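You operate a simulated robot arm through the tools that you are given. There is no shell and no other tool. Be economical: measure what you need, move in short steps, check, and stop when the job is done.

You run a simulated two-armed robot. Do the job below in one go: nothing can be reset, and whatever is moved stays where it is left.

## Task
Pick up the 100 patch film roll from the top shelf of the film rack with one hand, pass it to the other hand and put it on the low shelf of the labelling bench.

Only the result counts: the job must be done as asked and must still hold three seconds after the hand-in. Knocking over, shifting, dropping, spilling or breaking anything else fails it.

## Robot
Two 7-joint arms with two-finger grippers on one trunk, on a base that drives. Base frame: it is fixed to the floor where the robot stands at the start and does not move with it; the origin is under the middle of the robot, x ahead of it, y to its left, z up. Readings come in mm, degrees, newtons and seconds.
The left shoulder is at the start at [99, 216, 1091], the right one opposite. Each reaches about 952 mm from its shoulder. Places, roughly: low shelf of the labelling bench [600, 1500, 300]. Payload 3.18 kg a hand.
The tool frame of a hand sits at the grasp point between the pads (the TCP): z along the fingers, y along the line on which they close. The tips reach 30 mm beyond it. The gripper opens to 144 mm. The gripper's body begins 103 mm behind the TCP.
Orientation is told as [roll, pitch, yaw] about the base's x, y, z axes, in that order, counted from this pose: with the fingers straight down and closing along the base's y, the tool's x points along the base's -x, its y along +y and its z along -z.

## Interface
- The arms move only by the tool nudge_tool. It takes "left_steps", "right_steps" or both (then of equal length, played together; a hand with none holds still); each is a list of rows, each a list of 7 numbers: the shift along the tool's x, y, z in units of 25 mm (1.0 is 25 mm), then the turn, a rotation vector about the tool's x, y, z in units of 4 degrees (1.0 is 4 degrees), then the opening, from 0 (shut) to 1 (fully open). In form: [[dx, dy, dz, ax, ay, az, gripper], ...]. A call has 1 to 10 rows; each row shifts and turns the commanded pose from where the row before left it, along the tool's axes as they then stand. A call with a number of a shift or a turn outside -1 to 1 is refused whole. A row lasts 0.2 s, in which the tool goes at most 50 mm and 8.6 degrees; a call with a longer step from one row to the next is refused whole, and so is a gripper value outside its range. Where a pose cannot be reached the arm comes as near as it can. A force on the tool above 40 N (or 10 N above the force at the start of the call, whichever is more), or a blocked arm, ends the call early, and 0.2 s more pass. Each finger halts on what it meets, pressing with about 40 N; the grip force reading is that of the motor and also rises with nothing between the fingers. The clock runs only during rows and for 0.2 s after the last one: add rows that do not move to give the fingers time. The reply holds the time, the measured pose of the TCP, the force on the tool along the base axes, the opening and the grip force, in the units named above and with some noise, with the torque about the TCP (base axes, N m) and any sound that the robot's microphone picked up.
- Cameras (640 x 400 px; columns grow to the right, rows downward): "scene" is now at [197.4, 30.8, 1345.4]; the picture's right is [0.36, -0.93, 0.00], its down [0.14, 0.05, -0.99] and it looks along [0.92, 0.35, 0.15] (base axes); focal length 214 px, centre (320, 200). "left" rides on the left gripper at [77, -16, -143] in its tool frame; the picture's right is [0.21, 0.98, 0.00], its down [-0.84, 0.18, -0.51] and it looks along [-0.50, 0.11, 0.86] (tool axes); focal length 218 px, centre (320, 200). "right" rides on the right gripper at [76, 16, -143] in its tool frame; the picture's right is [-0.21, 0.98, 0.00], its down [-0.84, -0.18, -0.51] and it looks along [-0.50, -0.11, 0.86] (tool axes); focal length 218 px, centre (320, 200). There is no depth. A picture from a camera that has moved, and an enlarged one, comes with that camera's place and axes in the base frame and with its lens.
- capture(camera): a new picture of that camera. It takes no simulated time.
- lift_body(by): slides the trunk up (or, below 0, down) by that many mm; the arms and the scene camera ride with it, the base frame stays. It gives what a move gives, with no picture.
- drive_base(legs): drives the robot by 1 to 6 legs, each [ahead, left, turn to the left] in mm, mm and degrees, along the robot's own axes; the way and the turn of a leg run together, so that a leg with both is an arc; at most 1500 mm and 180 degrees a leg. The arms and the cameras ride along, it lands a little off, and it stops where it bumps. It gives what a move gives.
- aim_head(pan, tilt): turns the head with the scene camera to pan (to the left, within 80 degrees either way) and tilt (down, from -29 to 69), counted from straight ahead of the robot. It gives what a move gives.
- close_up(camera, box): a new picture of the part [left, top, right, bottom] of that camera's present view, enlarged. It takes no simulated time.
- hand_in(): hands the job in; it is judged then, once.

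Go step by step. Nothing tells you exact positions but the pictures and the camera data: compare them with the known pose of the tool, close in by small moves and look again before you grip or let go. The budget is 120 turns and 108 pictures, counting those below and the enlarged ones. Unless the task says otherwise, let go and move clear before handing in, and close with one line.

The tools are called after "Emit:" by a JSON object that holds its "fn" and its "kwargs". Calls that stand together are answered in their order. nudge_tool: Moves the arms, as the interface text tells. Its arguments: {"type":"object","properties":{"left_steps":{"type":"array"},"right_steps":{"type":"array"}},"required":[]} The other tools are called the same way: lift_body (by) slides the trunk up or down; drive_base (legs) drives the base; aim_head (pan, tilt) turns the head that bears the scene camera; capture (camera) takes a picture; close_up (camera, box) takes an enlarged picture of a part of a camera's view; hand_in () hands the job in.

At the start:

```text
time_s: 0.0
left_position: [453.5, 514.4, 1000.8]
left_tcp_rot: [0.0, 0.0, 0.1]
left_force: [0.3, -0.3, 0.6]
left_torque: [-0.01, 0.03, -0.04]
left_width: 143.7
left_finger_force: 0.0
right_position: [342.1, 3.0, 1150.3]
right_tcp_rot: [-0.1, 0.0, 0.0]
right_force: [-0.2, 0.4, 0.2]
right_torque: [0.0, -0.02, -0.02]
right_width: 143.9
right_finger_force: 0.1
trunk travel left (down, up): [-175.0, 194.0]
robot x, y, heading: [1.3, 0.8, 0.1]
head pan, tilt: [20.8, -8.4]
```

scene: 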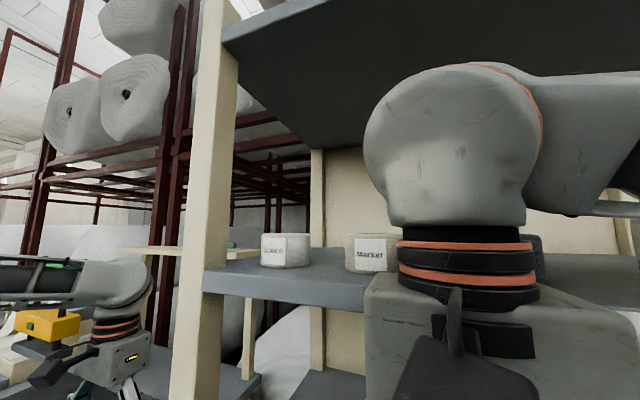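
right: 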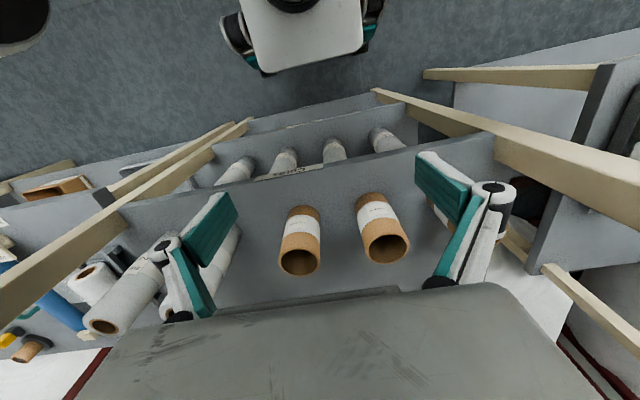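
left: 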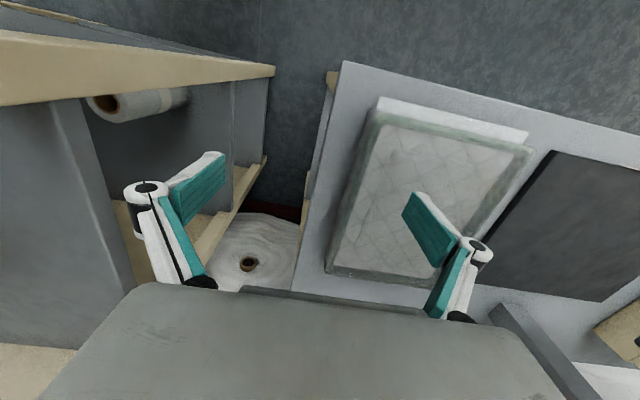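

I see a rack ahead with rolls and jars, and another bench to the left. I'll look around with the head to find the film rack and the labels.

Emit:
{"fn": "aim_head", "kwargs": {"pan": -15, "tilt": 25}}

Emit:
{"fn": "capture", "kwargs": {"camera": "scene"}}

Emit:
{"fn": "aim_head", "kwargs": {"pan": 70, "tilt": 35}}

Emit:
{"fn": "capture", "kwargs": {"camera": "scene"}}

Emit:
{"fn": "close_up", "kwargs": {"camera": "right", "box": [160, 100, 480, 300]}}

```text
time_s: 1.0
left_position: [453.2, 513.5, 1000.7]
left_tcp_rot: [0.1, 0.0, 0.1]
left_force: [0.7, 0.1, -0.2]
left_torque: [-0.02, 0.01, -0.01]
left_width: 144.3
left_finger_force: 0.0
right_position: [342.9, 3.9, 1150.2]
right_tcp_rot: [0.0, 0.0, 0.0]
right_force: [1.0, 0.4, -0.5]
right_torque: [0.0, 0.0, -0.01]
right_width: 143.8
right_finger_force: 0.2
trunk travel left (down, up): [-175.0, 194.0]
robot x, y, heading: [0.2, 1.2, 0.4]
head pan, tilt: [-15.0, 25.0]
```

```text
104 pictures are left
camera scene: at [206.5, -23.4, 1292.3], right [-0.26, -0.97, 0.0], down [-0.41, 0.11, -0.91], along [0.88, -0.23, -0.42], focal length 214 px, centre (320, 200)
```

scene: 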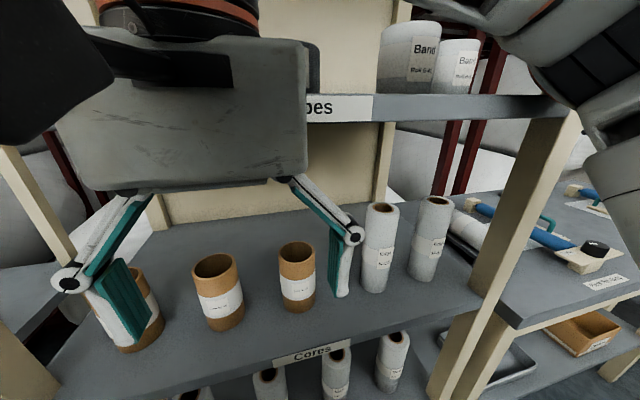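

```text
time_s: 2.6
left_position: [453.1, 514.1, 999.5]
left_tcp_rot: [-0.1, 0.0, 0.1]
left_force: [-0.5, 0.7, 0.8]
left_torque: [0.03, -0.02, 0.02]
left_width: 143.8
left_finger_force: 0.0
right_position: [343.2, 1.2, 1147.5]
right_tcp_rot: [-0.2, 0.3, -0.2]
right_force: [-0.2, -0.5, -0.1]
right_torque: [0.01, 0.0, 0.0]
right_width: 144.0
right_finger_force: 0.0
trunk travel left (down, up): [-175.0, 194.0]
robot x, y, heading: [0.0, 0.4, -0.2]
head pan, tilt: [70.0, 35.0]
```

```text
103 pictures are left
camera scene: at [194.1, 50.1, 1287.6], right [0.55, -0.84, 0.0], down [-0.39, -0.25, -0.88], along [0.74, 0.48, -0.47], focal length 214 px, centre (320, 200)
```

scene: 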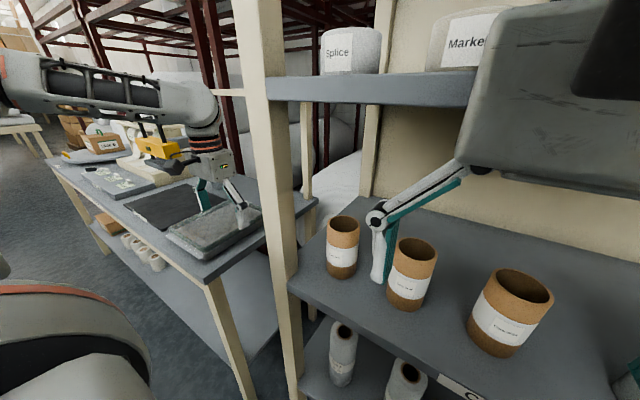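

```text
2.00 times, centred on (320, 200) of right
camera zoom: at [267.8, 20.5, 1289.6], right [0.21, 0.98, 0.0], down [0.84, -0.18, 0.5], along [0.49, -0.11, -0.86], focal length 436 px, centre (320, 200)
```

zoom: 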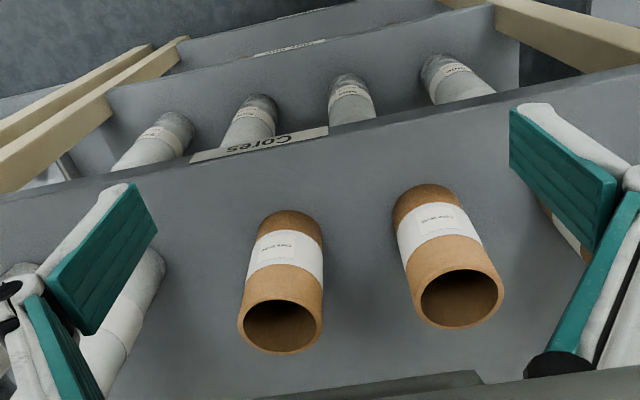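

The rack ahead has labelled shelves (a "...pes" shelf, "Cores", lower ones). I'll look further for the film rack and the top-shelf labels.

Emit:
{"fn": "capture", "kwargs": {"camera": "scene"}}

Emit:
{"fn": "aim_head", "kwargs": {"pan": -70, "tilt": 15}}

Emit:
{"fn": "capture", "kwargs": {"camera": "scene"}}

Emit:
{"fn": "aim_head", "kwargs": {"pan": -25, "tilt": 50}}

Emit:
{"fn": "capture", "kwargs": {"camera": "scene"}}

```text
101 pictures are left
camera scene: at [194.1, 50.1, 1287.6], right [0.55, -0.84, 0.0], down [-0.39, -0.25, -0.88], along [0.74, 0.48, -0.47], focal length 214 px, centre (320, 200)
```

scene: 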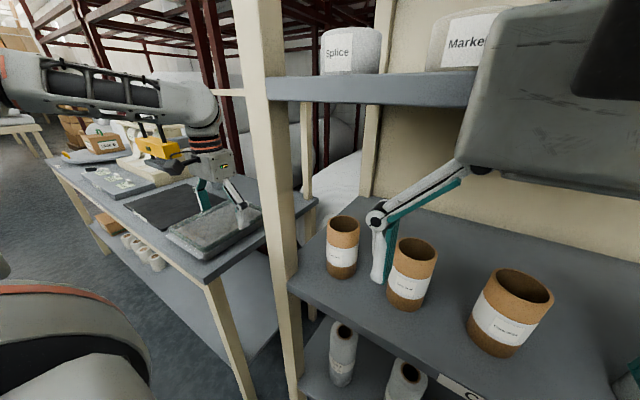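

```text
time_s: 4.8
left_position: [454.2, 513.8, 1000.3]
left_tcp_rot: [0.0, 0.0, 0.0]
left_force: [0.4, -0.1, -0.1]
left_torque: [-0.01, 0.0, 0.01]
left_width: 143.9
left_finger_force: 0.0
right_position: [347.9, 1.8, 1151.9]
right_tcp_rot: [0.5, 0.0, -0.7]
right_force: [75.5, -41.3, 15.8]
right_torque: [7.02, 13.59, 1.59]
right_width: 144.1
right_finger_force: 0.0
trunk travel left (down, up): [-175.0, 194.0]
robot x, y, heading: [0.0, 3.8, -0.2]
head pan, tilt: [-70.0, 15.0]
```

```text
100 pictures are left
camera scene: at [192.4, -55.4, 1306.5], right [-0.6, -0.8, 0.0], down [-0.22, 0.17, -0.96], along [0.77, -0.57, -0.28], focal length 214 px, centre (320, 200)
```

scene: 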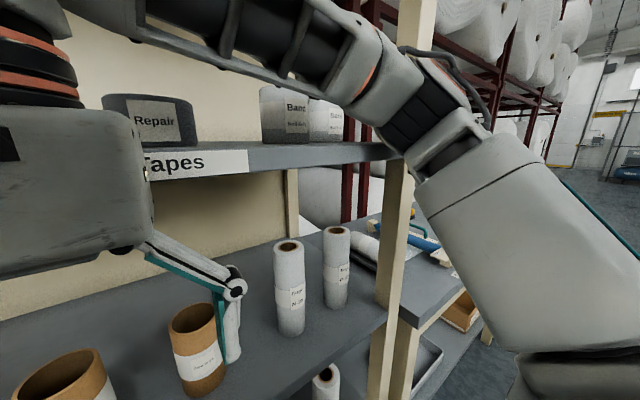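

```text
time_s: 6.0
left_position: [454.1, 514.2, 999.5]
left_tcp_rot: [0.0, 0.0, 0.1]
left_force: [-0.7, -0.1, 0.2]
left_torque: [-0.02, 0.02, 0.0]
left_width: 143.9
left_finger_force: 0.0
right_position: [347.8, 1.0, 1144.2]
right_tcp_rot: [-0.8, -0.3, -0.5]
right_force: [36.0, 7.2, -76.0]
right_torque: [-4.07, -1.47, -2.04]
right_width: 143.8
right_finger_force: 0.0
trunk travel left (down, up): [-175.0, 194.0]
robot x, y, heading: [1.0, -1.4, -0.3]
head pan, tilt: [-25.0, 50.0]
```

```text
99 pictures are left
camera scene: at [194.0, -34.4, 1266.6], right [-0.42, -0.91, 0.0], down [-0.6, 0.28, -0.75], along [0.68, -0.31, -0.66], focal length 214 px, centre (320, 200)
```

scene: 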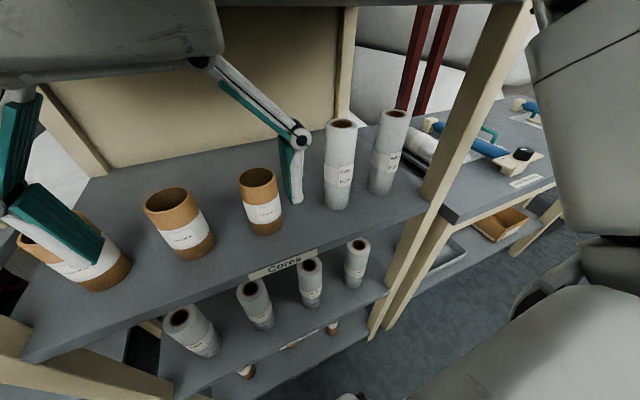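

The head is pressing on the right arm; I'll turn it back to the centre and back the base away for a wider view.

Emit:
{"fn": "aim_head", "kwargs": {"pan": 15, "tilt": -5}}

Emit:
{"fn": "drive_base", "kwargs": {"legs": [[-350, 0, 0]]}}

Emit:
{"fn": "capture", "kwargs": {"camera": "scene"}}

```text
time_s: 7.2
left_position: [453.0, 515.0, 1001.3]
left_tcp_rot: [-0.1, -0.1, 0.1]
left_force: [0.4, -0.2, -0.1]
left_torque: [-0.01, 0.02, 0.0]
left_width: 143.9
left_finger_force: 0.0
right_position: [343.0, 2.1, 1149.9]
right_tcp_rot: [-0.1, 0.0, 0.0]
right_force: [-0.2, -1.1, -0.7]
right_torque: [0.01, -0.02, 0.01]
right_width: 143.9
right_finger_force: 0.0
trunk travel left (down, up): [-175.0, 194.0]
robot x, y, heading: [0.1, -0.7, -0.2]
head pan, tilt: [15.0, -5.0]
```

```text
time_s: 9.5
left_position: [102.9, 512.7, 1000.1]
left_tcp_rot: [0.0, 0.0, -0.4]
left_force: [-0.3, 0.2, -0.3]
left_torque: [-0.01, -0.01, -0.01]
left_width: 144.1
left_finger_force: 0.1
right_position: [-13.5, 1.3, 1149.5]
right_tcp_rot: [0.1, 0.0, -0.4]
right_force: [-0.3, 0.0, 0.4]
right_torque: [-0.01, -0.01, -0.04]
right_width: 143.9
right_finger_force: 0.0
trunk travel left (down, up): [-175.0, 194.0]
robot x, y, heading: [-352.6, 0.1, -0.4]
head pan, tilt: [15.0, -5.0]
```

```text
98 pictures are left
camera scene: at [-153.3, 22.9, 1340.4], right [0.25, -0.97, 0.0], down [0.08, 0.02, -1.0], along [0.96, 0.25, 0.09], focal length 214 px, centre (320, 200)
```

scene: 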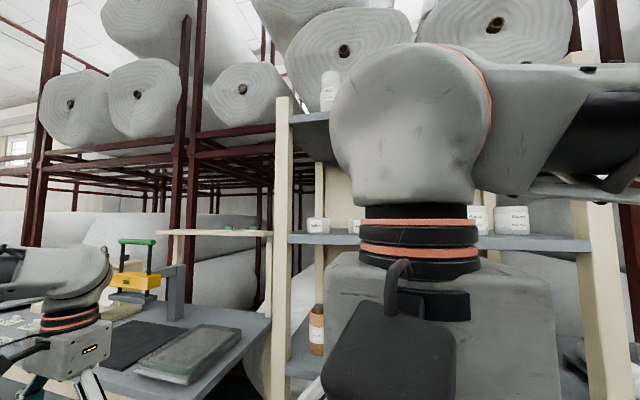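

The top shelf with white rolls is in view but blocked by my right arm; I'll move the right hand down and to the right, out of view.

Emit:
{"fn": "nudge_tool", "kwargs": {"right_steps": [[0, -1, 1, 0, 0, 0, 1], [0, -1, 1, 0, 0, 0, 1], [0, -1, 1, 0, 0, 0, 1], [0, -1, 1, 0, 0, 0, 1], [0, -1, 1, 0, 0, 0, 1], [0, -1, 1, 0, 0, 0, 1], [0, -1, 1, 0, 0, 0, 1], [0, -1, 1, 0, 0, 0, 1], [0, -1, 1, 0, 0, 0, 1], [0, -1, 1, 0, 0, 0, 1]]}}

Emit:
{"fn": "aim_head", "kwargs": {"pan": 0, "tilt": -10}}

Emit:
{"fn": "capture", "kwargs": {"camera": "scene"}}

```text
time_s: 11.7
left_position: [101.5, 511.6, 1001.1]
left_tcp_rot: [0.1, 0.0, -0.5]
left_force: [0.2, -0.2, 0.9]
left_torque: [-0.04, 0.03, 0.02]
left_width: 144.1
left_finger_force: 0.0
right_position: [7.8, -247.2, 906.3]
right_tcp_rot: [0.0, 0.2, -0.4]
right_force: [0.0, -0.5, -0.4]
right_torque: [0.0, -0.01, 0.0]
right_width: 144.1
right_finger_force: 0.0
right hand out of reach, approached as far as the arm can: row 9, 10
trunk travel left (down, up): [-175.0, 194.0]
robot x, y, heading: [-352.3, -0.2, -0.5]
head pan, tilt: [15.0, -5.0]
```

```text
time_s: 12.5
left_position: [103.5, 512.2, 999.8]
left_tcp_rot: [0.0, 0.0, -0.4]
left_force: [-0.1, 0.4, -0.1]
left_torque: [-0.01, 0.01, -0.02]
left_width: 144.0
left_finger_force: 0.2
right_position: [9.2, -245.8, 907.0]
right_tcp_rot: [0.0, 0.1, -0.4]
right_force: [-0.2, -0.6, 0.5]
right_torque: [0.01, -0.05, 0.0]
right_width: 144.1
right_finger_force: 0.1
trunk travel left (down, up): [-175.0, 194.0]
robot x, y, heading: [-356.1, 2.9, -0.4]
head pan, tilt: [0.0, -10.0]
```

```text
97 pictures are left
camera scene: at [-153.2, 0.1, 1347.8], right [-0.01, -1.0, 0.0], down [0.17, 0.0, -0.98], along [0.98, -0.01, 0.17], focal length 214 px, centre (320, 200)
```

scene: 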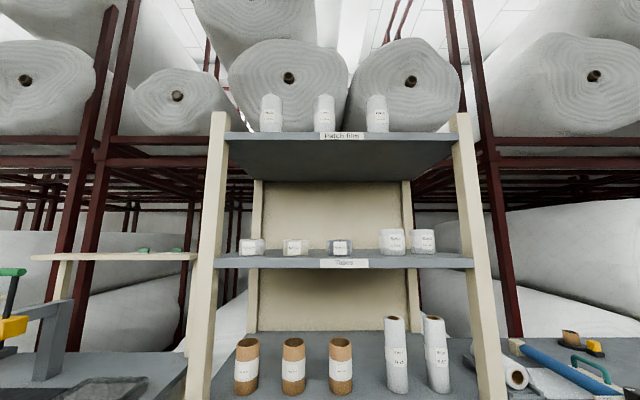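

The rack's top shelf is "Patch film" with three rolls. I'll raise the body and zoom in to read the labels.

Emit:
{"fn": "close_up", "kwargs": {"camera": "scene", "box": [240, 85, 400, 185]}}

Emit:
{"fn": "lift_body", "kwargs": {"by": 190}}

Emit:
{"fn": "capture", "kwargs": {"camera": "scene"}}

Emit:
{"fn": "close_up", "kwargs": {"camera": "scene", "box": [240, 110, 400, 210]}}

```text
4.00 times, centred on (320, 135) of scene
camera zoom: at [-153.2, 0.1, 1347.8], right [-0.01, -1.0, 0.0], down [0.17, 0.0, -0.98], along [0.98, -0.01, 0.17], focal length 858 px, centre (320, 460)
```

zoom: 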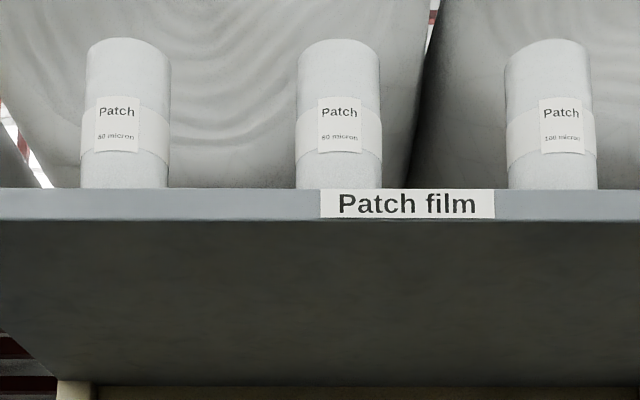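

```text
time_s: 14.6
left_position: [101.7, 512.5, 1190.0]
left_tcp_rot: [0.0, 0.0, -0.4]
left_force: [0.3, -0.1, -0.3]
left_torque: [0.03, 0.02, 0.03]
left_width: 144.1
left_finger_force: 0.0
right_position: [8.8, -244.2, 1095.8]
right_tcp_rot: [0.0, 0.1, -0.4]
right_force: [0.2, 0.3, -0.4]
right_torque: [-0.01, -0.01, 0.03]
right_width: 144.1
right_finger_force: 0.1
trunk travel left (down, up): [-365.0, 4.0]
robot x, y, heading: [-352.5, -0.5, -0.5]
head pan, tilt: [0.0, -10.0]
```

```text
95 pictures are left
camera scene: at [-230.6, 0.8, 1542.9], right [-0.01, -1.0, 0.0], down [0.17, 0.0, -0.98], along [0.98, -0.01, 0.17], focal length 214 px, centre (320, 200)
```

scene: 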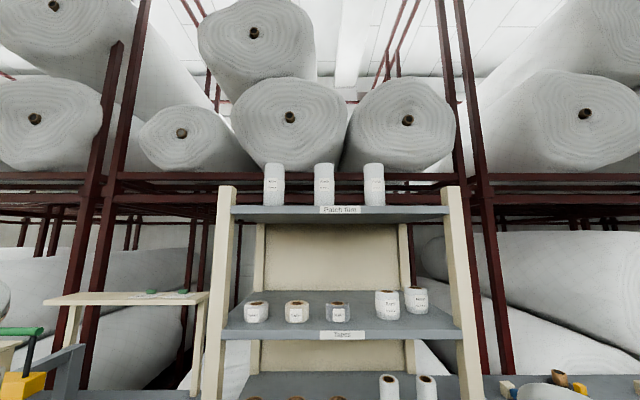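

```text
4.00 times, centred on (320, 160) of scene
camera zoom: at [-230.6, 0.8, 1542.9], right [-0.01, -1.0, 0.0], down [0.17, 0.0, -0.98], along [0.98, -0.01, 0.17], focal length 858 px, centre (320, 360)
```

zoom: 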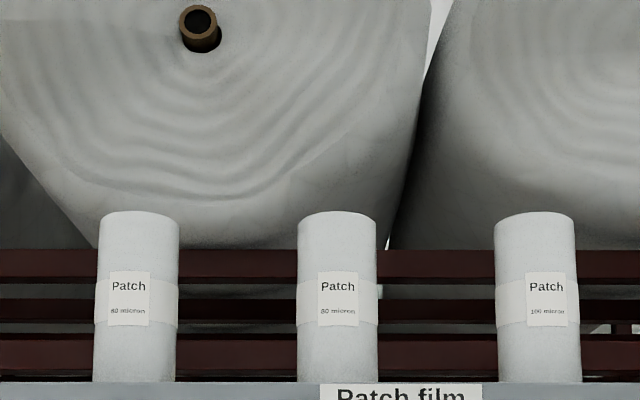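

The 100 micron roll is the right one, at about [483, -193], standing on the shelf at z≈1638 and about 150 tall, 68 wide. I'll drive forward, then raise the right hand while tilting its fingers forward.

Emit:
{"fn": "drive_base", "kwargs": {"legs": [[130, 0, 0]]}}

Emit:
{"fn": "nudge_tool", "kwargs": {"right_steps": [[0, 0, -1, 0, -1, 0, 1], [-0.07, 0, -1, 0, -1, 0, 1], [-0.14, 0, -0.99, 0, -1, 0, 1], [-0.21, 0, -0.98, 0, -1, 0, 1], [-0.28, 0, -0.96, 0, -1, 0, 1], [-0.34, 0, -0.94, 0, -1, 0, 1], [-0.41, 0, -0.91, 0, -1, 0, 1], [-0.47, 0, -0.88, 0, -1, 0, 1], [-0.53, 0, -0.85, 0, -1, 0, 1], [-0.59, 0, -0.81, 0, -1, 0, 1]]}}

Emit:
{"fn": "capture", "kwargs": {"camera": "scene"}}

```text
time_s: 15.8
left_position: [233.8, 512.0, 1189.7]
left_tcp_rot: [0.0, 0.0, -0.3]
left_force: [-0.4, 0.0, 0.1]
left_torque: [0.01, 0.05, 0.0]
left_width: 144.2
left_finger_force: 0.0
right_position: [140.2, -244.3, 1095.6]
right_tcp_rot: [0.0, 0.1, -0.3]
right_force: [0.4, 0.4, -0.2]
right_torque: [-0.02, 0.06, 0.04]
right_width: 144.0
right_finger_force: 0.1
trunk travel left (down, up): [-365.0, 4.0]
robot x, y, heading: [-225.0, 2.0, -0.4]
head pan, tilt: [0.0, -10.0]
```

```text
time_s: 18.0
left_position: [231.2, 512.5, 1190.2]
left_tcp_rot: [-0.1, -0.1, -0.2]
left_force: [0.4, -0.4, 0.1]
left_torque: [-0.02, -0.03, -0.01]
left_width: 144.1
left_finger_force: 0.0
right_position: [139.1, -242.5, 1345.5]
right_tcp_rot: [0.0, -40.0, -0.3]
right_force: [0.0, -0.3, 0.4]
right_torque: [0.02, -0.05, -0.02]
right_width: 144.0
right_finger_force: 0.0
trunk travel left (down, up): [-365.0, 4.0]
robot x, y, heading: [-227.1, -1.6, -0.4]
head pan, tilt: [0.0, -10.0]
```

```text
93 pictures are left
camera scene: at [-101.7, 0.4, 1543.1], right [-0.01, -1.0, 0.0], down [0.17, 0.0, -0.98], along [0.98, -0.01, 0.17], focal length 214 px, centre (320, 200)
```

scene: 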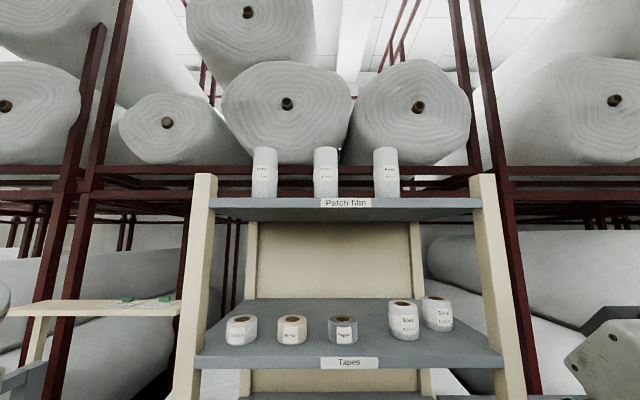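

The hand rises as planned, in front of the rack. I'll continue raising and tilting to 60°, shifting y to line up with the roll.

Emit:
{"fn": "nudge_tool", "kwargs": {"right_steps": [[-0.64, 0.2, -0.77, 0, -1, 0, 1], [-0.69, 0.2, -0.72, 0, -1, 0, 1], [-0.74, 0.2, -0.67, 0, -1, 0, 1], [-0.79, 0.2, -0.62, 0, -1, 0, 1], [-0.83, 0.2, -0.56, 0, -1, 0, 1], [-0.87, 0.2, -0.5, 0, 0, 0, 1], [-0.87, 0.2, -0.5, 0, 0, 0, 1], [-0.87, 0.2, -0.5, 0, 0, 0, 1], [-0.87, 0.2, -0.5, 0, 0, 0, 1], [-0.87, 0.2, -0.5, 0, 0, 0, 1]]}}

Emit:
{"fn": "capture", "kwargs": {"camera": "scene"}}

Emit:
{"fn": "capture", "kwargs": {"camera": "right"}}

```text
time_s: 20.2
left_position: [231.5, 513.0, 1189.9]
left_tcp_rot: [0.0, -0.1, -0.3]
left_force: [-0.9, 0.4, 0.2]
left_torque: [-0.02, -0.01, -0.01]
left_width: 144.2
left_finger_force: 0.2
right_position: [138.8, -194.9, 1599.3]
right_tcp_rot: [0.1, -60.0, -0.3]
right_force: [0.7, 0.3, 0.0]
right_torque: [0.0, -0.01, -0.03]
right_width: 143.9
right_finger_force: 0.1
trunk travel left (down, up): [-365.0, 4.0]
robot x, y, heading: [-226.2, 2.4, -0.1]
head pan, tilt: [0.0, -10.0]
```

```text
92 pictures are left
camera scene: at [-101.3, 0.8, 1543.0], right [-0.01, -1.0, 0.0], down [0.17, 0.0, -0.98], along [0.98, -0.01, 0.17], focal length 214 px, centre (320, 200)
```

scene: 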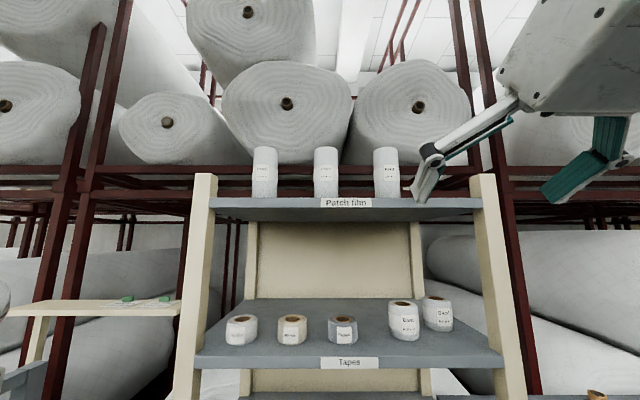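

```text
91 pictures are left
camera right: at [-23.8, -176.0, 1602.6], right [0.11, 0.98, 0.18], down [-0.02, -0.18, 0.98], along [0.99, -0.11, 0.0], focal length 218 px, centre (320, 200)
```

right: 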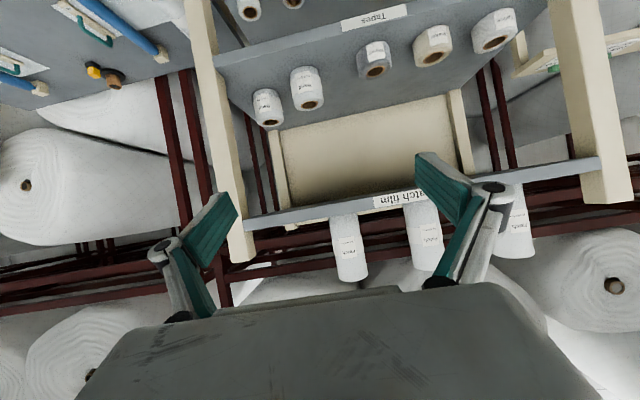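

The estimate agrees in the hand camera (target is the left one in this upside-down view). Raising and advancing to a pre-grasp pose.

Emit:
{"fn": "nudge_tool", "kwargs": {"right_steps": [[-0.75, 0, -0.43, 0, 0, 0, 1], [-0.75, 0, -0.43, 0, 0, 0, 1], [-0.75, 0, -0.43, 0, 0, 0, 1], [-0.75, 0, -0.43, 0, 0, 0, 1], [-0.5, 0, 0.87, 0, 0, 0, 1], [-0.5, 0, 0.87, 0, 0, 0, 1], [-0.5, 0, 0.87, 0, 0, 0, 1], [-0.5, 0, 0.87, 0, 0, 0, 1], [-0.5, 0, 0.87, 0, 0, 0, 1], [-0.5, 0, 0.87, 0, 0, 0, 1]]}}

Emit:
{"fn": "capture", "kwargs": {"camera": "scene"}}

Emit:
{"fn": "capture", "kwargs": {"camera": "right"}}

```text
time_s: 22.4
left_position: [232.1, 510.9, 1187.9]
left_tcp_rot: [0.1, 0.0, -0.4]
left_force: [0.3, -0.3, -0.2]
left_torque: [0.04, 0.0, 0.06]
left_width: 143.9
left_finger_force: 0.0
right_position: [291.4, -195.1, 1683.2]
right_tcp_rot: [0.0, -59.8, -0.2]
right_force: [0.0, -1.3, 0.0]
right_torque: [-0.04, 0.02, 0.01]
right_width: 144.1
right_finger_force: 0.1
trunk travel left (down, up): [-365.0, 4.0]
robot x, y, heading: [-224.9, 2.9, -0.1]
head pan, tilt: [0.0, -10.0]
```

```text
90 pictures are left
camera scene: at [-99.8, 0.1, 1542.9], right [-0.01, -1.0, 0.0], down [0.17, 0.0, -0.98], along [0.98, -0.01, 0.17], focal length 214 px, centre (320, 200)
```

scene: 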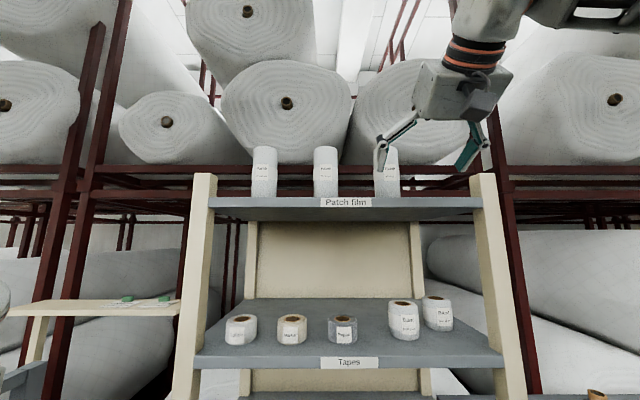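

```text
89 pictures are left
camera right: at [128.9, -176.7, 1687.5], right [0.11, 0.98, 0.18], down [-0.02, -0.18, 0.98], along [0.99, -0.11, 0.0], focal length 218 px, centre (320, 200)
```

right: 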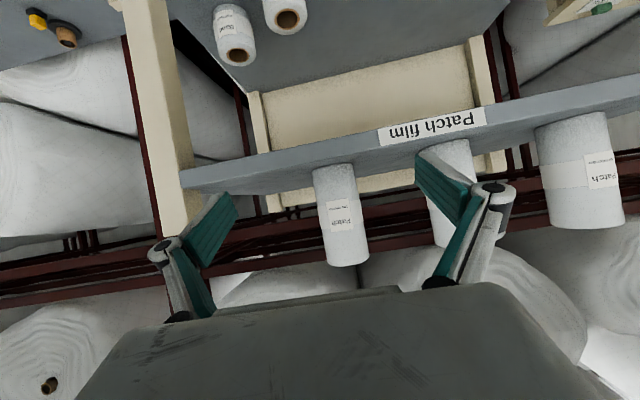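

The roll axis is at about [483, -189], base z≈1640. I'll advance to straddle it, with fingers wide open.

Emit:
{"fn": "nudge_tool", "kwargs": {"right_steps": [[-0.5, 0.06, 0.87, 0, 0, 0, 1], [-0.5, 0.06, 0.87, 0, 0, 0, 1], [-0.5, 0.06, 0.87, 0, 0, 0, 1], [-0.5, 0.06, 0.87, 0, 0, 0, 1], [-0.5, 0, 0.87, 0, 0, 0, 1], [-0.5, 0, 0.87, 0, 0, 0, 1], [-0.5, 0, 0.87, 0, 0, 0, 1], [-0.15, 0, 0.26, 0, 0, 0, 1]]}}

Emit:
{"fn": "capture", "kwargs": {"camera": "scene"}}

Emit:
{"fn": "capture", "kwargs": {"camera": "right"}}

```text
time_s: 24.2
left_position: [230.4, 511.7, 1190.4]
left_tcp_rot: [0.0, 0.1, -0.3]
left_force: [-0.6, -0.6, -0.3]
left_torque: [-0.02, 0.04, -0.01]
left_width: 143.8
left_finger_force: 0.0
right_position: [432.2, -189.9, 1683.0]
right_tcp_rot: [0.0, -60.1, -0.4]
right_force: [0.4, -0.8, 0.6]
right_torque: [-0.02, 0.03, -0.01]
right_width: 143.8
right_finger_force: 0.0
right hand out of reach, approached as far as the arm can: row 6, 7, 8
trunk travel left (down, up): [-365.0, 4.0]
robot x, y, heading: [-225.3, 4.6, -0.2]
head pan, tilt: [0.0, -10.0]
```

```text
88 pictures are left
camera scene: at [-100.7, 0.6, 1543.0], right [-0.01, -1.0, 0.0], down [0.17, 0.0, -0.98], along [0.98, -0.01, 0.17], focal length 214 px, centre (320, 200)
```

scene: 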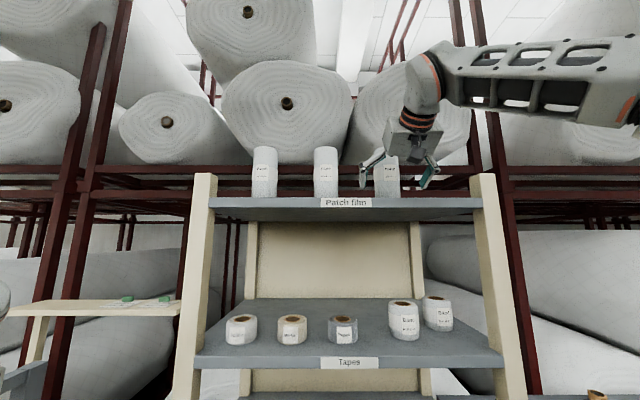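

```text
87 pictures are left
camera right: at [270.2, -171.6, 1687.8], right [0.11, 0.98, 0.18], down [-0.02, -0.18, 0.98], along [0.99, -0.11, 0.0], focal length 218 px, centre (320, 200)
```

right: 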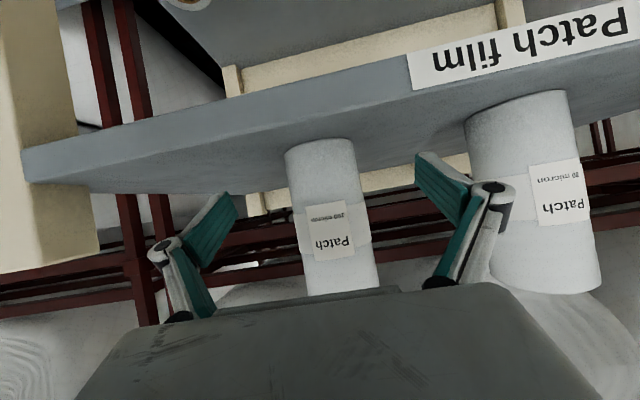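

The arm is at its reach limit at x=432; I'll drive the base forward 45 mm, so the hand straddles the roll.

Emit:
{"fn": "drive_base", "kwargs": {"legs": [[45, 0, 0]]}}

Emit:
{"fn": "capture", "kwargs": {"camera": "right"}}

Emit:
{"fn": "close_up", "kwargs": {"camera": "scene", "box": [300, 100, 460, 200]}}

```text
time_s: 25.1
left_position: [275.6, 511.6, 1190.6]
left_tcp_rot: [0.0, -0.1, -0.2]
left_force: [-0.3, -0.3, 0.6]
left_torque: [-0.01, 0.04, -0.05]
left_width: 144.1
left_finger_force: 0.0
right_position: [478.4, -191.6, 1683.8]
right_tcp_rot: [0.1, -60.0, -0.3]
right_force: [-0.3, -0.3, -1.0]
right_torque: [-0.01, 0.02, 0.0]
right_width: 144.0
right_finger_force: 0.1
trunk travel left (down, up): [-365.0, 4.0]
robot x, y, heading: [-182.1, -0.7, -0.2]
head pan, tilt: [0.0, -10.0]
```

```text
86 pictures are left
camera right: at [314.9, -172.4, 1687.7], right [0.11, 0.98, 0.18], down [-0.02, -0.18, 0.98], along [0.99, -0.11, 0.0], focal length 218 px, centre (320, 200)
```

right: 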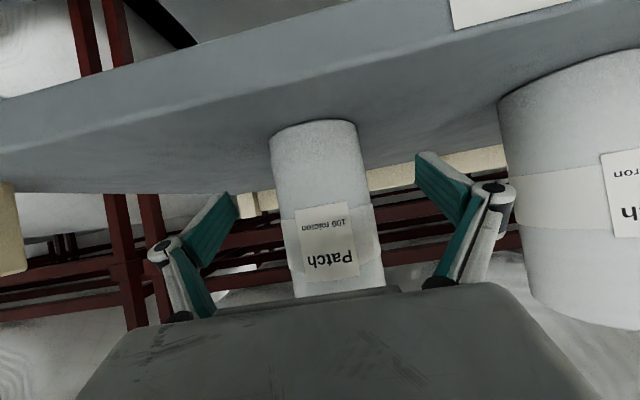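

```text
4.00 times, centred on (380, 150) of scene
camera zoom: at [-55.9, -0.1, 1543.0], right [-0.01, -1.0, 0.0], down [0.17, 0.0, -0.98], along [0.98, -0.01, 0.17], focal length 858 px, centre (80, 400)
```

zoom: 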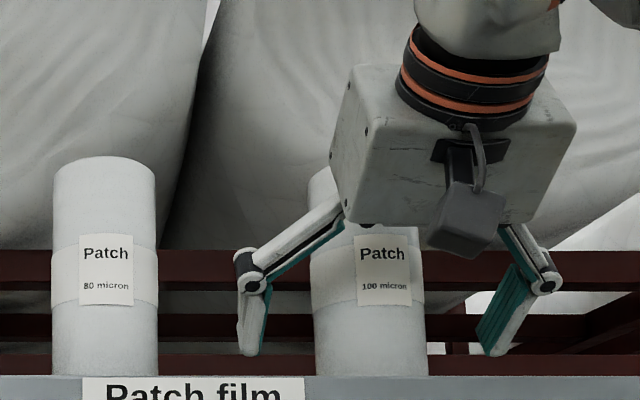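

Centred and straddling. Closing now, gradually.

Emit:
{"fn": "nudge_tool", "kwargs": {"right_steps": [[0, 0, 0, 0, 0, 0, 0.7], [0, 0, 0, 0, 0, 0, 0.58], [0, 0, 0, 0, 0, 0, 0.52], [0, 0, 0, 0, 0, 0, 0.47], [0, 0, 0, 0, 0, 0, 0.42], [0, 0, 0, 0, 0, 0, 0.3], [0, 0, 0, 0, 0, 0, 0.2], [0, 0, 0, 0, 0, 0, 0.1], [0, 0, 0, 0, 0, 0, 0.1]]}}

Emit:
{"fn": "capture", "kwargs": {"camera": "right"}}

```text
time_s: 27.1
left_position: [275.5, 512.4, 1189.9]
left_tcp_rot: [0.0, -0.1, -0.3]
left_force: [-0.7, 0.2, -0.3]
left_torque: [-0.04, -0.01, -0.02]
left_width: 144.0
left_finger_force: 0.0
right_position: [475.8, -190.9, 1685.4]
right_tcp_rot: [0.1, -60.1, -0.4]
right_force: [0.5, 0.5, 5.6]
right_torque: [0.0, 0.02, -0.03]
right_width: 65.9
right_finger_force: 40.3
trunk travel left (down, up): [-365.0, 4.0]
robot x, y, heading: [-177.5, -0.6, -0.1]
head pan, tilt: [0.0, -10.0]
```

```text
84 pictures are left
camera right: at [314.0, -172.4, 1688.2], right [0.11, 0.98, 0.18], down [-0.02, -0.18, 0.98], along [0.99, -0.11, 0.0], focal length 218 px, centre (320, 200)
```

right: 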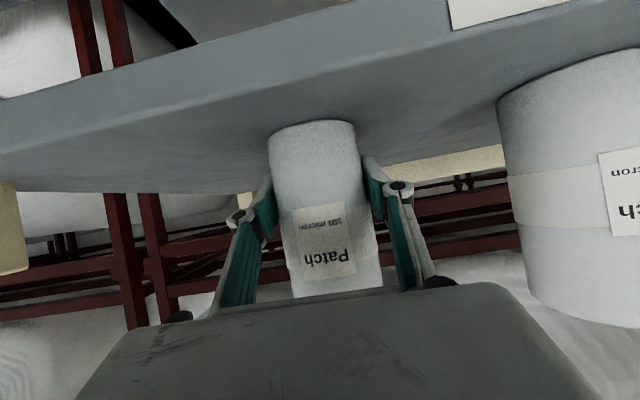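

The roll is held (66 mm, 40 N). Lifting by the trunk's last few mm, then the arm up and slightly back.

Emit:
{"fn": "lift_body", "kwargs": {"by": 4}}

Emit:
{"fn": "nudge_tool", "kwargs": {"right_steps": [[-0.31, 0, -0.47, 0, 0, 0, 0.1], [-0.31, 0, -0.47, 0, 0, 0, 0.1], [-0.31, 0, -0.47, 0, 0, 0, 0.1], [-0.31, 0, -0.47, 0, 0, 0, 0.1]]}}

Emit:
{"fn": "capture", "kwargs": {"camera": "right"}}

```text
time_s: 27.7
left_position: [275.2, 511.7, 1194.6]
left_tcp_rot: [0.0, 0.0, -0.3]
left_force: [-0.6, -0.1, -0.4]
left_torque: [0.02, 0.04, 0.0]
left_width: 144.0
left_finger_force: 0.0
right_position: [479.3, -191.6, 1687.7]
right_tcp_rot: [0.1, -59.9, -0.4]
right_force: [-0.5, 0.5, -3.8]
right_torque: [0.0, -0.03, -0.02]
right_width: 66.0
right_finger_force: 40.2
trunk travel left (down, up): [-369.0, 0.0]
robot x, y, heading: [-179.3, 0.7, -0.2]
head pan, tilt: [0.0, -10.0]
```

```text
time_s: 28.7
left_position: [276.8, 511.2, 1194.2]
left_tcp_rot: [0.0, 0.0, -0.4]
left_force: [0.5, -0.4, 0.4]
left_torque: [-0.02, 0.03, 0.01]
left_width: 143.8
left_finger_force: 0.1
right_position: [477.1, -190.8, 1688.8]
right_tcp_rot: [0.0, -60.0, -0.3]
right_force: [0.1, 0.0, -3.9]
right_torque: [-0.02, 0.02, -0.02]
right_width: 66.1
right_finger_force: 39.9
right hand out of reach, approached as far as the arm can: row 1, 2, 3, 4
trunk travel left (down, up): [-369.0, 0.0]
robot x, y, heading: [-181.5, 0.7, -0.6]
head pan, tilt: [0.0, -10.0]
```

```text
83 pictures are left
camera right: at [314.9, -172.5, 1691.7], right [0.11, 0.98, 0.18], down [-0.02, -0.18, 0.98], along [0.99, -0.11, 0.0], focal length 218 px, centre (320, 200)
```

right: 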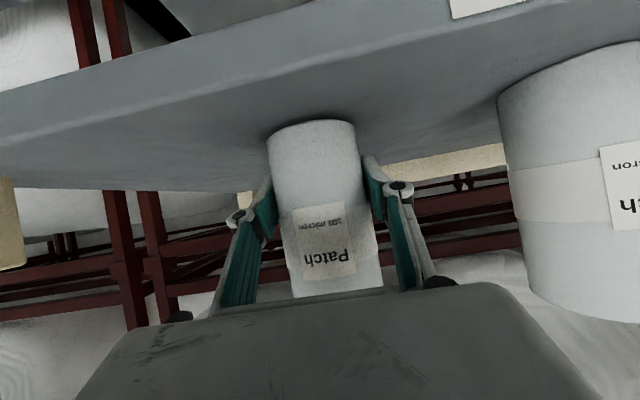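

It weighs about 0.4 kg and is just clear of the shelf. The command is out of reach, so I'll pull it back, which lets the hand rise.

Emit:
{"fn": "nudge_tool", "kwargs": {"right_steps": [[0.25, 0, -0.43, 0, 0, 0, 0.1], [0.25, 0, -0.43, 0, 0, 0, 0.1], [0.25, 0, -0.43, 0, 0, 0, 0.1], [0.25, 0, -0.43, 0, 0, 0, 0.1], [0.25, 0, -0.43, 0, 0, 0, 0.1], [0.25, 0, -0.43, 0, 0, 0, 0.1]]}}

Emit:
{"fn": "capture", "kwargs": {"camera": "right"}}

```text
time_s: 30.1
left_position: [275.0, 510.5, 1194.6]
left_tcp_rot: [0.0, -0.1, -0.3]
left_force: [0.6, 0.8, 0.2]
left_torque: [-0.04, -0.02, -0.01]
left_width: 144.1
left_finger_force: 0.0
right_position: [401.8, -192.3, 1690.2]
right_tcp_rot: [0.2, -60.2, -0.6]
right_force: [-0.6, -0.1, -3.9]
right_torque: [-0.04, -0.02, 0.0]
right_width: 65.8
right_finger_force: 40.2
trunk travel left (down, up): [-369.0, 0.0]
robot x, y, heading: [-182.0, 1.2, -0.3]
head pan, tilt: [0.0, -10.0]
```

```text
82 pictures are left
camera right: at [238.7, -173.0, 1693.4], right [0.11, 0.98, 0.18], down [-0.02, -0.18, 0.98], along [0.99, -0.11, 0.0], focal length 218 px, centre (320, 200)
```

right: 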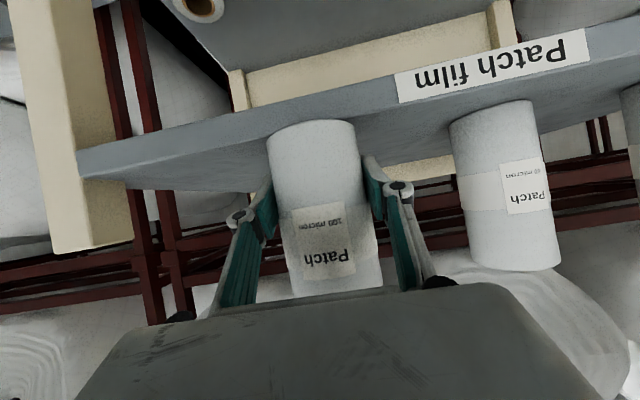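

Carried cleanly backwards. Now up a bit and back out, away from the shelf.

Emit:
{"fn": "nudge_tool", "kwargs": {"right_steps": [[-0.43, 0, -0.25, 0, 0, 0, 0.1], [-0.43, 0, -0.25, 0, 0, 0, 0.1], [0.5, 0, -0.87, 0, 0, 0, 0.1], [0.5, 0, -0.87, 0, 0, 0, 0.1], [0.5, 0, -0.87, 0, 0, 0, 0.1], [0.5, 0, -0.87, 0, 0, 0, 0.1], [0.5, 0, -0.87, 0, 0, 0, 0.1]]}}

Emit:
{"fn": "drive_base", "kwargs": {"legs": [[-350, 0, 0]]}}

Emit:
{"fn": "capture", "kwargs": {"camera": "scene"}}

```text
time_s: 31.7
left_position: [275.4, 511.9, 1194.1]
left_tcp_rot: [0.1, -0.1, -0.4]
left_force: [0.1, 0.8, -0.6]
left_torque: [0.0, 0.01, 0.0]
left_width: 143.9
left_finger_force: 0.1
right_position: [275.8, -189.3, 1714.4]
right_tcp_rot: [0.2, -60.0, -0.5]
right_force: [-1.4, 0.1, -3.7]
right_torque: [0.0, 0.01, 0.01]
right_width: 66.1
right_finger_force: 39.5
trunk travel left (down, up): [-369.0, 0.0]
robot x, y, heading: [-180.9, 4.3, -0.4]
head pan, tilt: [0.0, -10.0]
```

```text
time_s: 34.0
left_position: [-75.8, 514.4, 1193.6]
left_tcp_rot: [-0.1, 0.0, -0.2]
left_force: [-0.4, 0.7, 0.2]
left_torque: [0.04, 0.0, 0.01]
left_width: 144.2
left_finger_force: 0.1
right_position: [-77.4, -186.3, 1713.8]
right_tcp_rot: [0.1, -60.0, -0.5]
right_force: [-0.9, -0.4, -3.6]
right_torque: [0.0, -0.01, 0.01]
right_width: 66.0
right_finger_force: 40.2
trunk travel left (down, up): [-369.0, 0.0]
robot x, y, heading: [-533.2, 3.7, -0.4]
head pan, tilt: [0.0, -10.0]
```

```text
81 pictures are left
camera scene: at [-408.8, 1.8, 1546.7], right [0.0, -1.0, 0.0], down [0.17, 0.0, -0.98], along [0.98, 0.0, 0.17], focal length 214 px, centre (320, 200)
```

scene: 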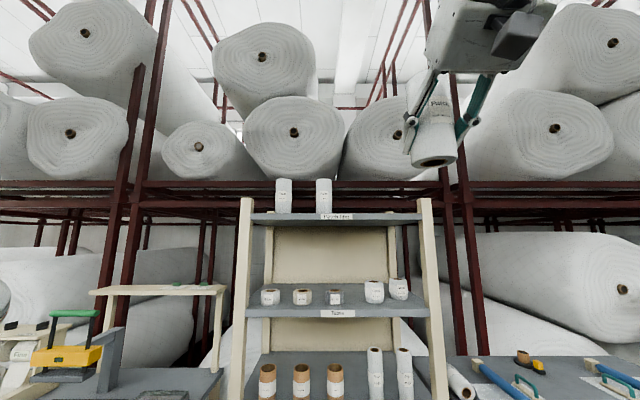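

The roll is clear of the rack. For the hand-over I'll lower the right hand and yaw it towards the left, while tilting and yawing the left hand to face it.

Emit:
{"fn": "nudge_tool", "kwargs": {"right_steps": [[0.87, 0, 0.5, -0.866, 0, -0.5, 0.1], [0.87, 0, 0.5, -0.866, 0, -0.5, 0.1], [0.87, 0, 0.5, -0.866, 0, -0.5, 0.1], [0.87, 0, 0.5, -0.866, 0, -0.5, 0.1], [0.87, 0, 0.5, -0.866, 0, -0.5, 0.1], [0.87, 0, 0.5, -0.866, 0, -0.5, 0.1], [0.87, 0, 0.5, -0.866, 0, -0.5, 0.1], [0.87, 0, 0.5, -0.866, 0, -0.5, 0.1], [0.87, 0, 0.5, -0.866, 0, -0.5, 0.1], [0.87, 0, 0.5, -0.866, 0, -0.5, 0.1]], "left_steps": [[0, 0, 0, 0, -1, 0, 1], [0, 0, 0, 0, -1, 0, 1], [0, 0, 0, 0, -1, 0, 1], [0, 0, 0, 0, -1, 0, 1], [0, 0, 0, 0, -1, 0, 1], [0, 0, 0, 0, -1, 0, 1], [0, 0, 0, 0, -1, 0, 1], [0, 0, 0, 0, -1, 0, 1], [0, 0, 0, 0, -1, 0, 1], [0, 0, 0, 0, -1, 0, 1]]}}

Emit:
{"fn": "nudge_tool", "kwargs": {"right_steps": [[0.87, 0, 0.5, -0.866, 0, -0.5, 0.1], [0.87, 0, 0.5, -0.866, 0, -0.5, 0.1], [0.87, 0, 0.5, -0.866, 0, -0.5, 0.1], [0.87, 0, 0.5, -0.866, 0, -0.5, 0.1], [0.87, 0, 0.5, -0.866, 0, -0.5, 0.1], [0.87, 0, 0.5, -0.866, 0, -0.5, 0.1], [0.87, 0, 0.5, -0.866, 0, -0.5, 0.1], [0.87, 0, 0.5, -0.866, 0, -0.5, 0.1], [0.87, 0, 0.5, 0, 0, 0, 0.1], [0.87, 0, 0.5, 0, 0, 0, 0.1]], "left_steps": [[0, 0, 0, 0, -1, 0, 1], [0, 0, 0, 0, -1, 0, 1], [0, 0, 0, 0, -1, 0, 1], [0, 0, 0, 0, -1, 0, 1], [0, 0, 0, 0, -1, 0, 1], [0, 0, 0, 0.866, 0, 0.5, 1], [0, 0, 0, 0.866, 0, 0.5, 1], [0, 0, 0, 0.866, 0, 0.5, 1], [0, 0, 0, 0.866, 0, 0.5, 1], [0, 0, 0, 0.866, 0, 0.5, 1]]}}

Emit:
{"fn": "capture", "kwargs": {"camera": "scene"}}

```text
time_s: 36.2
left_position: [-76.2, 512.6, 1194.8]
left_tcp_rot: [0.1, -40.1, -0.3]
left_force: [0.2, -0.7, 0.4]
left_torque: [0.01, -0.01, -0.03]
left_width: 143.9
left_finger_force: 0.0
right_position: [-76.9, -186.8, 1461.5]
right_tcp_rot: [0.1, -60.0, 39.6]
right_force: [0.2, -1.3, -3.2]
right_torque: [0.05, 0.03, 0.02]
right_width: 66.1
right_finger_force: 40.1
trunk travel left (down, up): [-369.0, 0.0]
robot x, y, heading: [-529.1, 1.2, -0.3]
head pan, tilt: [0.0, -10.0]
```

```text
time_s: 38.4
left_position: [-75.9, 513.8, 1194.5]
left_tcp_rot: [0.1, -60.0, -20.4]
left_force: [0.6, 0.1, 0.6]
left_torque: [0.0, 0.01, 0.01]
left_width: 143.6
left_finger_force: 0.1
right_position: [-83.9, -188.7, 1358.4]
right_tcp_rot: [3.0, -61.5, 43.7]
right_force: [1.1, 0.3, -3.8]
right_torque: [-0.01, 0.03, -0.02]
right_width: 65.9
right_finger_force: 39.9
right hand out of reach, approached as far as the arm can: row 2, 3, 4, 5, 6, 7, 8
trunk travel left (down, up): [-369.0, 0.0]
robot x, y, heading: [-529.4, 0.4, -0.1]
head pan, tilt: [0.0, -10.0]
```

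```text
80 pictures are left
camera scene: at [-407.9, 1.1, 1546.6], right [0.0, -1.0, 0.0], down [0.17, 0.0, -0.98], along [0.98, 0.0, 0.17], focal length 214 px, centre (320, 200)
```

scene: 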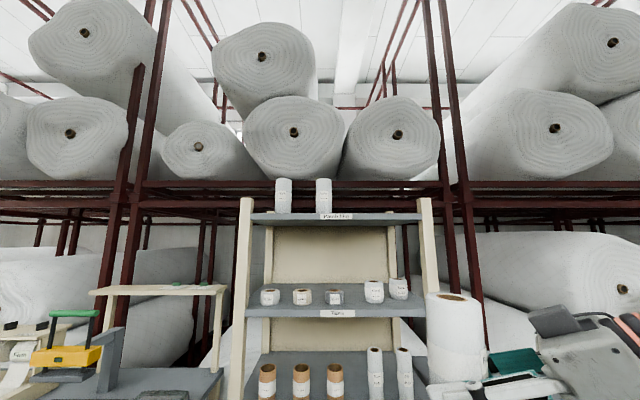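

The right arm strained mid-way; I'll hold a moment and look at where it settles.

Emit:
{"fn": "nudge_tool", "kwargs": {"right_steps": [[0, 0, 0, 0, 0, 0, 0.1], [0, 0, 0, 0, 0, 0, 0.1], [0, 0, 0, 0, 0, 0, 0.1]]}}

Emit:
{"fn": "aim_head", "kwargs": {"pan": -10, "tilt": 25}}

Emit:
{"fn": "capture", "kwargs": {"camera": "scene"}}

```text
time_s: 39.2
left_position: [-76.9, 513.4, 1194.3]
left_tcp_rot: [0.1, -60.1, -20.3]
left_force: [0.6, 0.7, -0.2]
left_torque: [-0.01, 0.01, 0.0]
left_width: 144.0
left_finger_force: 0.1
right_position: [-84.4, -188.2, 1360.0]
right_tcp_rot: [2.9, -61.6, 43.7]
right_force: [0.0, -0.3, -4.5]
right_torque: [-0.01, 0.01, -0.01]
right_width: 66.1
right_finger_force: 40.4
trunk travel left (down, up): [-369.0, 0.0]
robot x, y, heading: [-536.9, 4.8, -0.3]
head pan, tilt: [0.0, -10.0]
```

```text
time_s: 40.2
left_position: [-76.8, 515.1, 1194.8]
left_tcp_rot: [0.1, -60.0, -20.4]
left_force: [-0.9, 0.1, 0.6]
left_torque: [-0.01, 0.02, 0.02]
left_width: 144.1
left_finger_force: 0.2
right_position: [-83.9, -188.2, 1359.7]
right_tcp_rot: [2.9, -61.6, 43.8]
right_force: [-0.5, 0.4, -4.1]
right_torque: [-0.04, 0.06, 0.0]
right_width: 65.9
right_finger_force: 40.1
trunk travel left (down, up): [-369.0, 0.0]
robot x, y, heading: [-533.1, 1.4, -0.3]
head pan, tilt: [-10.0, 25.0]
```

```text
79 pictures are left
camera scene: at [-402.3, -14.2, 1491.2], right [-0.18, -0.98, 0.0], down [-0.42, 0.08, -0.91], along [0.89, -0.16, -0.42], focal length 214 px, centre (320, 200)
```

scene: 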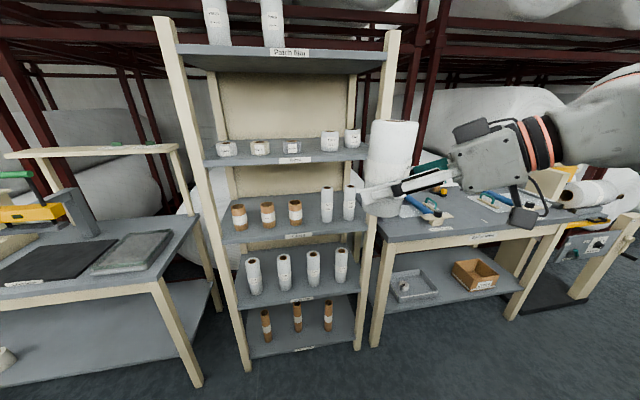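

The wrist hit a limit near 44° yaw, which is good enough. I'll move the right hand to the hand-over spot in front of me and continue the left hand's yaw.

Emit:
{"fn": "nudge_tool", "kwargs": {"right_steps": [[0.29, 0.43, 0.87, 0, 0, 0, 0.1], [0.29, 0.43, 0.87, 0, 0, 0, 0.1], [0.29, 0.43, 0.87, 0, 0, 0, 0.1], [0.29, 0.43, 0.87, 0, 0, 0, 0.1], [0.29, 0.43, 0.87, 0, 0, 0, 0.1], [0.29, 0.43, 0.87, 0, 0, 0, 0.1], [0.29, 0.43, 0.87, 0, 0, 0, 0.1], [0, 0, 0, 0.36, 0.2, 0, 0.1], [0, 0, 0, 0.36, 0.2, 0, 0.1], [0, 0, 0, 0, 0, 0, 0.1]], "left_steps": [[0, 0, 0, 0.866, 0, 0.5, 1], [0, 0, 0, 0.866, 0, 0.5, 1], [0, 0, 0, 0.866, 0, 0.5, 1], [0, 0, 0, 0.866, 0, 0.5, 1], [0, 0, 0, 0.866, 0, 0.5, 1], [0, 0, 0, 0.866, 0, 0.5, 1], [0, 0, 0, 0.866, 0, 0.5, 1], [0, 0, 0, 0.866, 0, 0.5, 1], [0, 0, 0, 0.866, 0, 0.5, 1], [0, 0, 0, 0.866, 0, 0.5, 1]]}}

Emit:
{"fn": "aim_head", "kwargs": {"pan": 5, "tilt": 35}}

Emit:
{"fn": "capture", "kwargs": {"camera": "scene"}}

```text
time_s: 42.4
left_position: [-76.7, 515.9, 1193.7]
left_tcp_rot: [0.1, -60.0, -60.3]
left_force: [0.2, -0.4, -0.2]
left_torque: [0.01, -0.01, -0.01]
left_width: 143.9
left_finger_force: 0.1
right_position: [-64.2, -52.7, 1244.9]
right_tcp_rot: [-0.1, -59.9, 43.9]
right_force: [-0.4, -0.2, -3.3]
right_torque: [-0.02, 0.04, -0.03]
right_width: 66.1
right_finger_force: 40.0
trunk travel left (down, up): [-369.0, 0.0]
robot x, y, heading: [-535.5, 3.4, -0.5]
head pan, tilt: [-10.0, 25.0]
```

```text
time_s: 43.1
left_position: [-76.9, 514.1, 1194.6]
left_tcp_rot: [0.0, -60.0, -60.2]
left_force: [0.3, -0.1, 0.2]
left_torque: [0.0, -0.02, -0.02]
left_width: 144.2
left_finger_force: 0.0
right_position: [-65.4, -53.0, 1245.7]
right_tcp_rot: [0.0, -60.0, 43.9]
right_force: [-0.7, 0.6, -3.5]
right_torque: [-0.03, 0.04, 0.02]
right_width: 65.7
right_finger_force: 40.0
trunk travel left (down, up): [-369.0, 0.0]
robot x, y, heading: [-532.0, 4.0, -0.3]
head pan, tilt: [5.0, 35.0]
```

```text
78 pictures are left
camera scene: at [-405.2, 9.5, 1475.4], right [0.08, -1.0, 0.0], down [-0.57, -0.05, -0.82], along [0.82, 0.07, -0.57], focal length 214 px, centre (320, 200)
```

scene: 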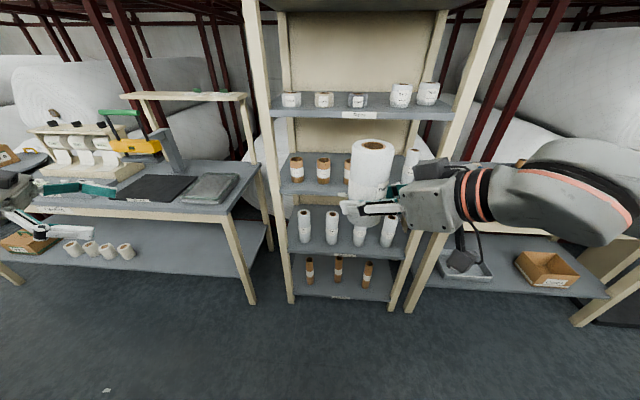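

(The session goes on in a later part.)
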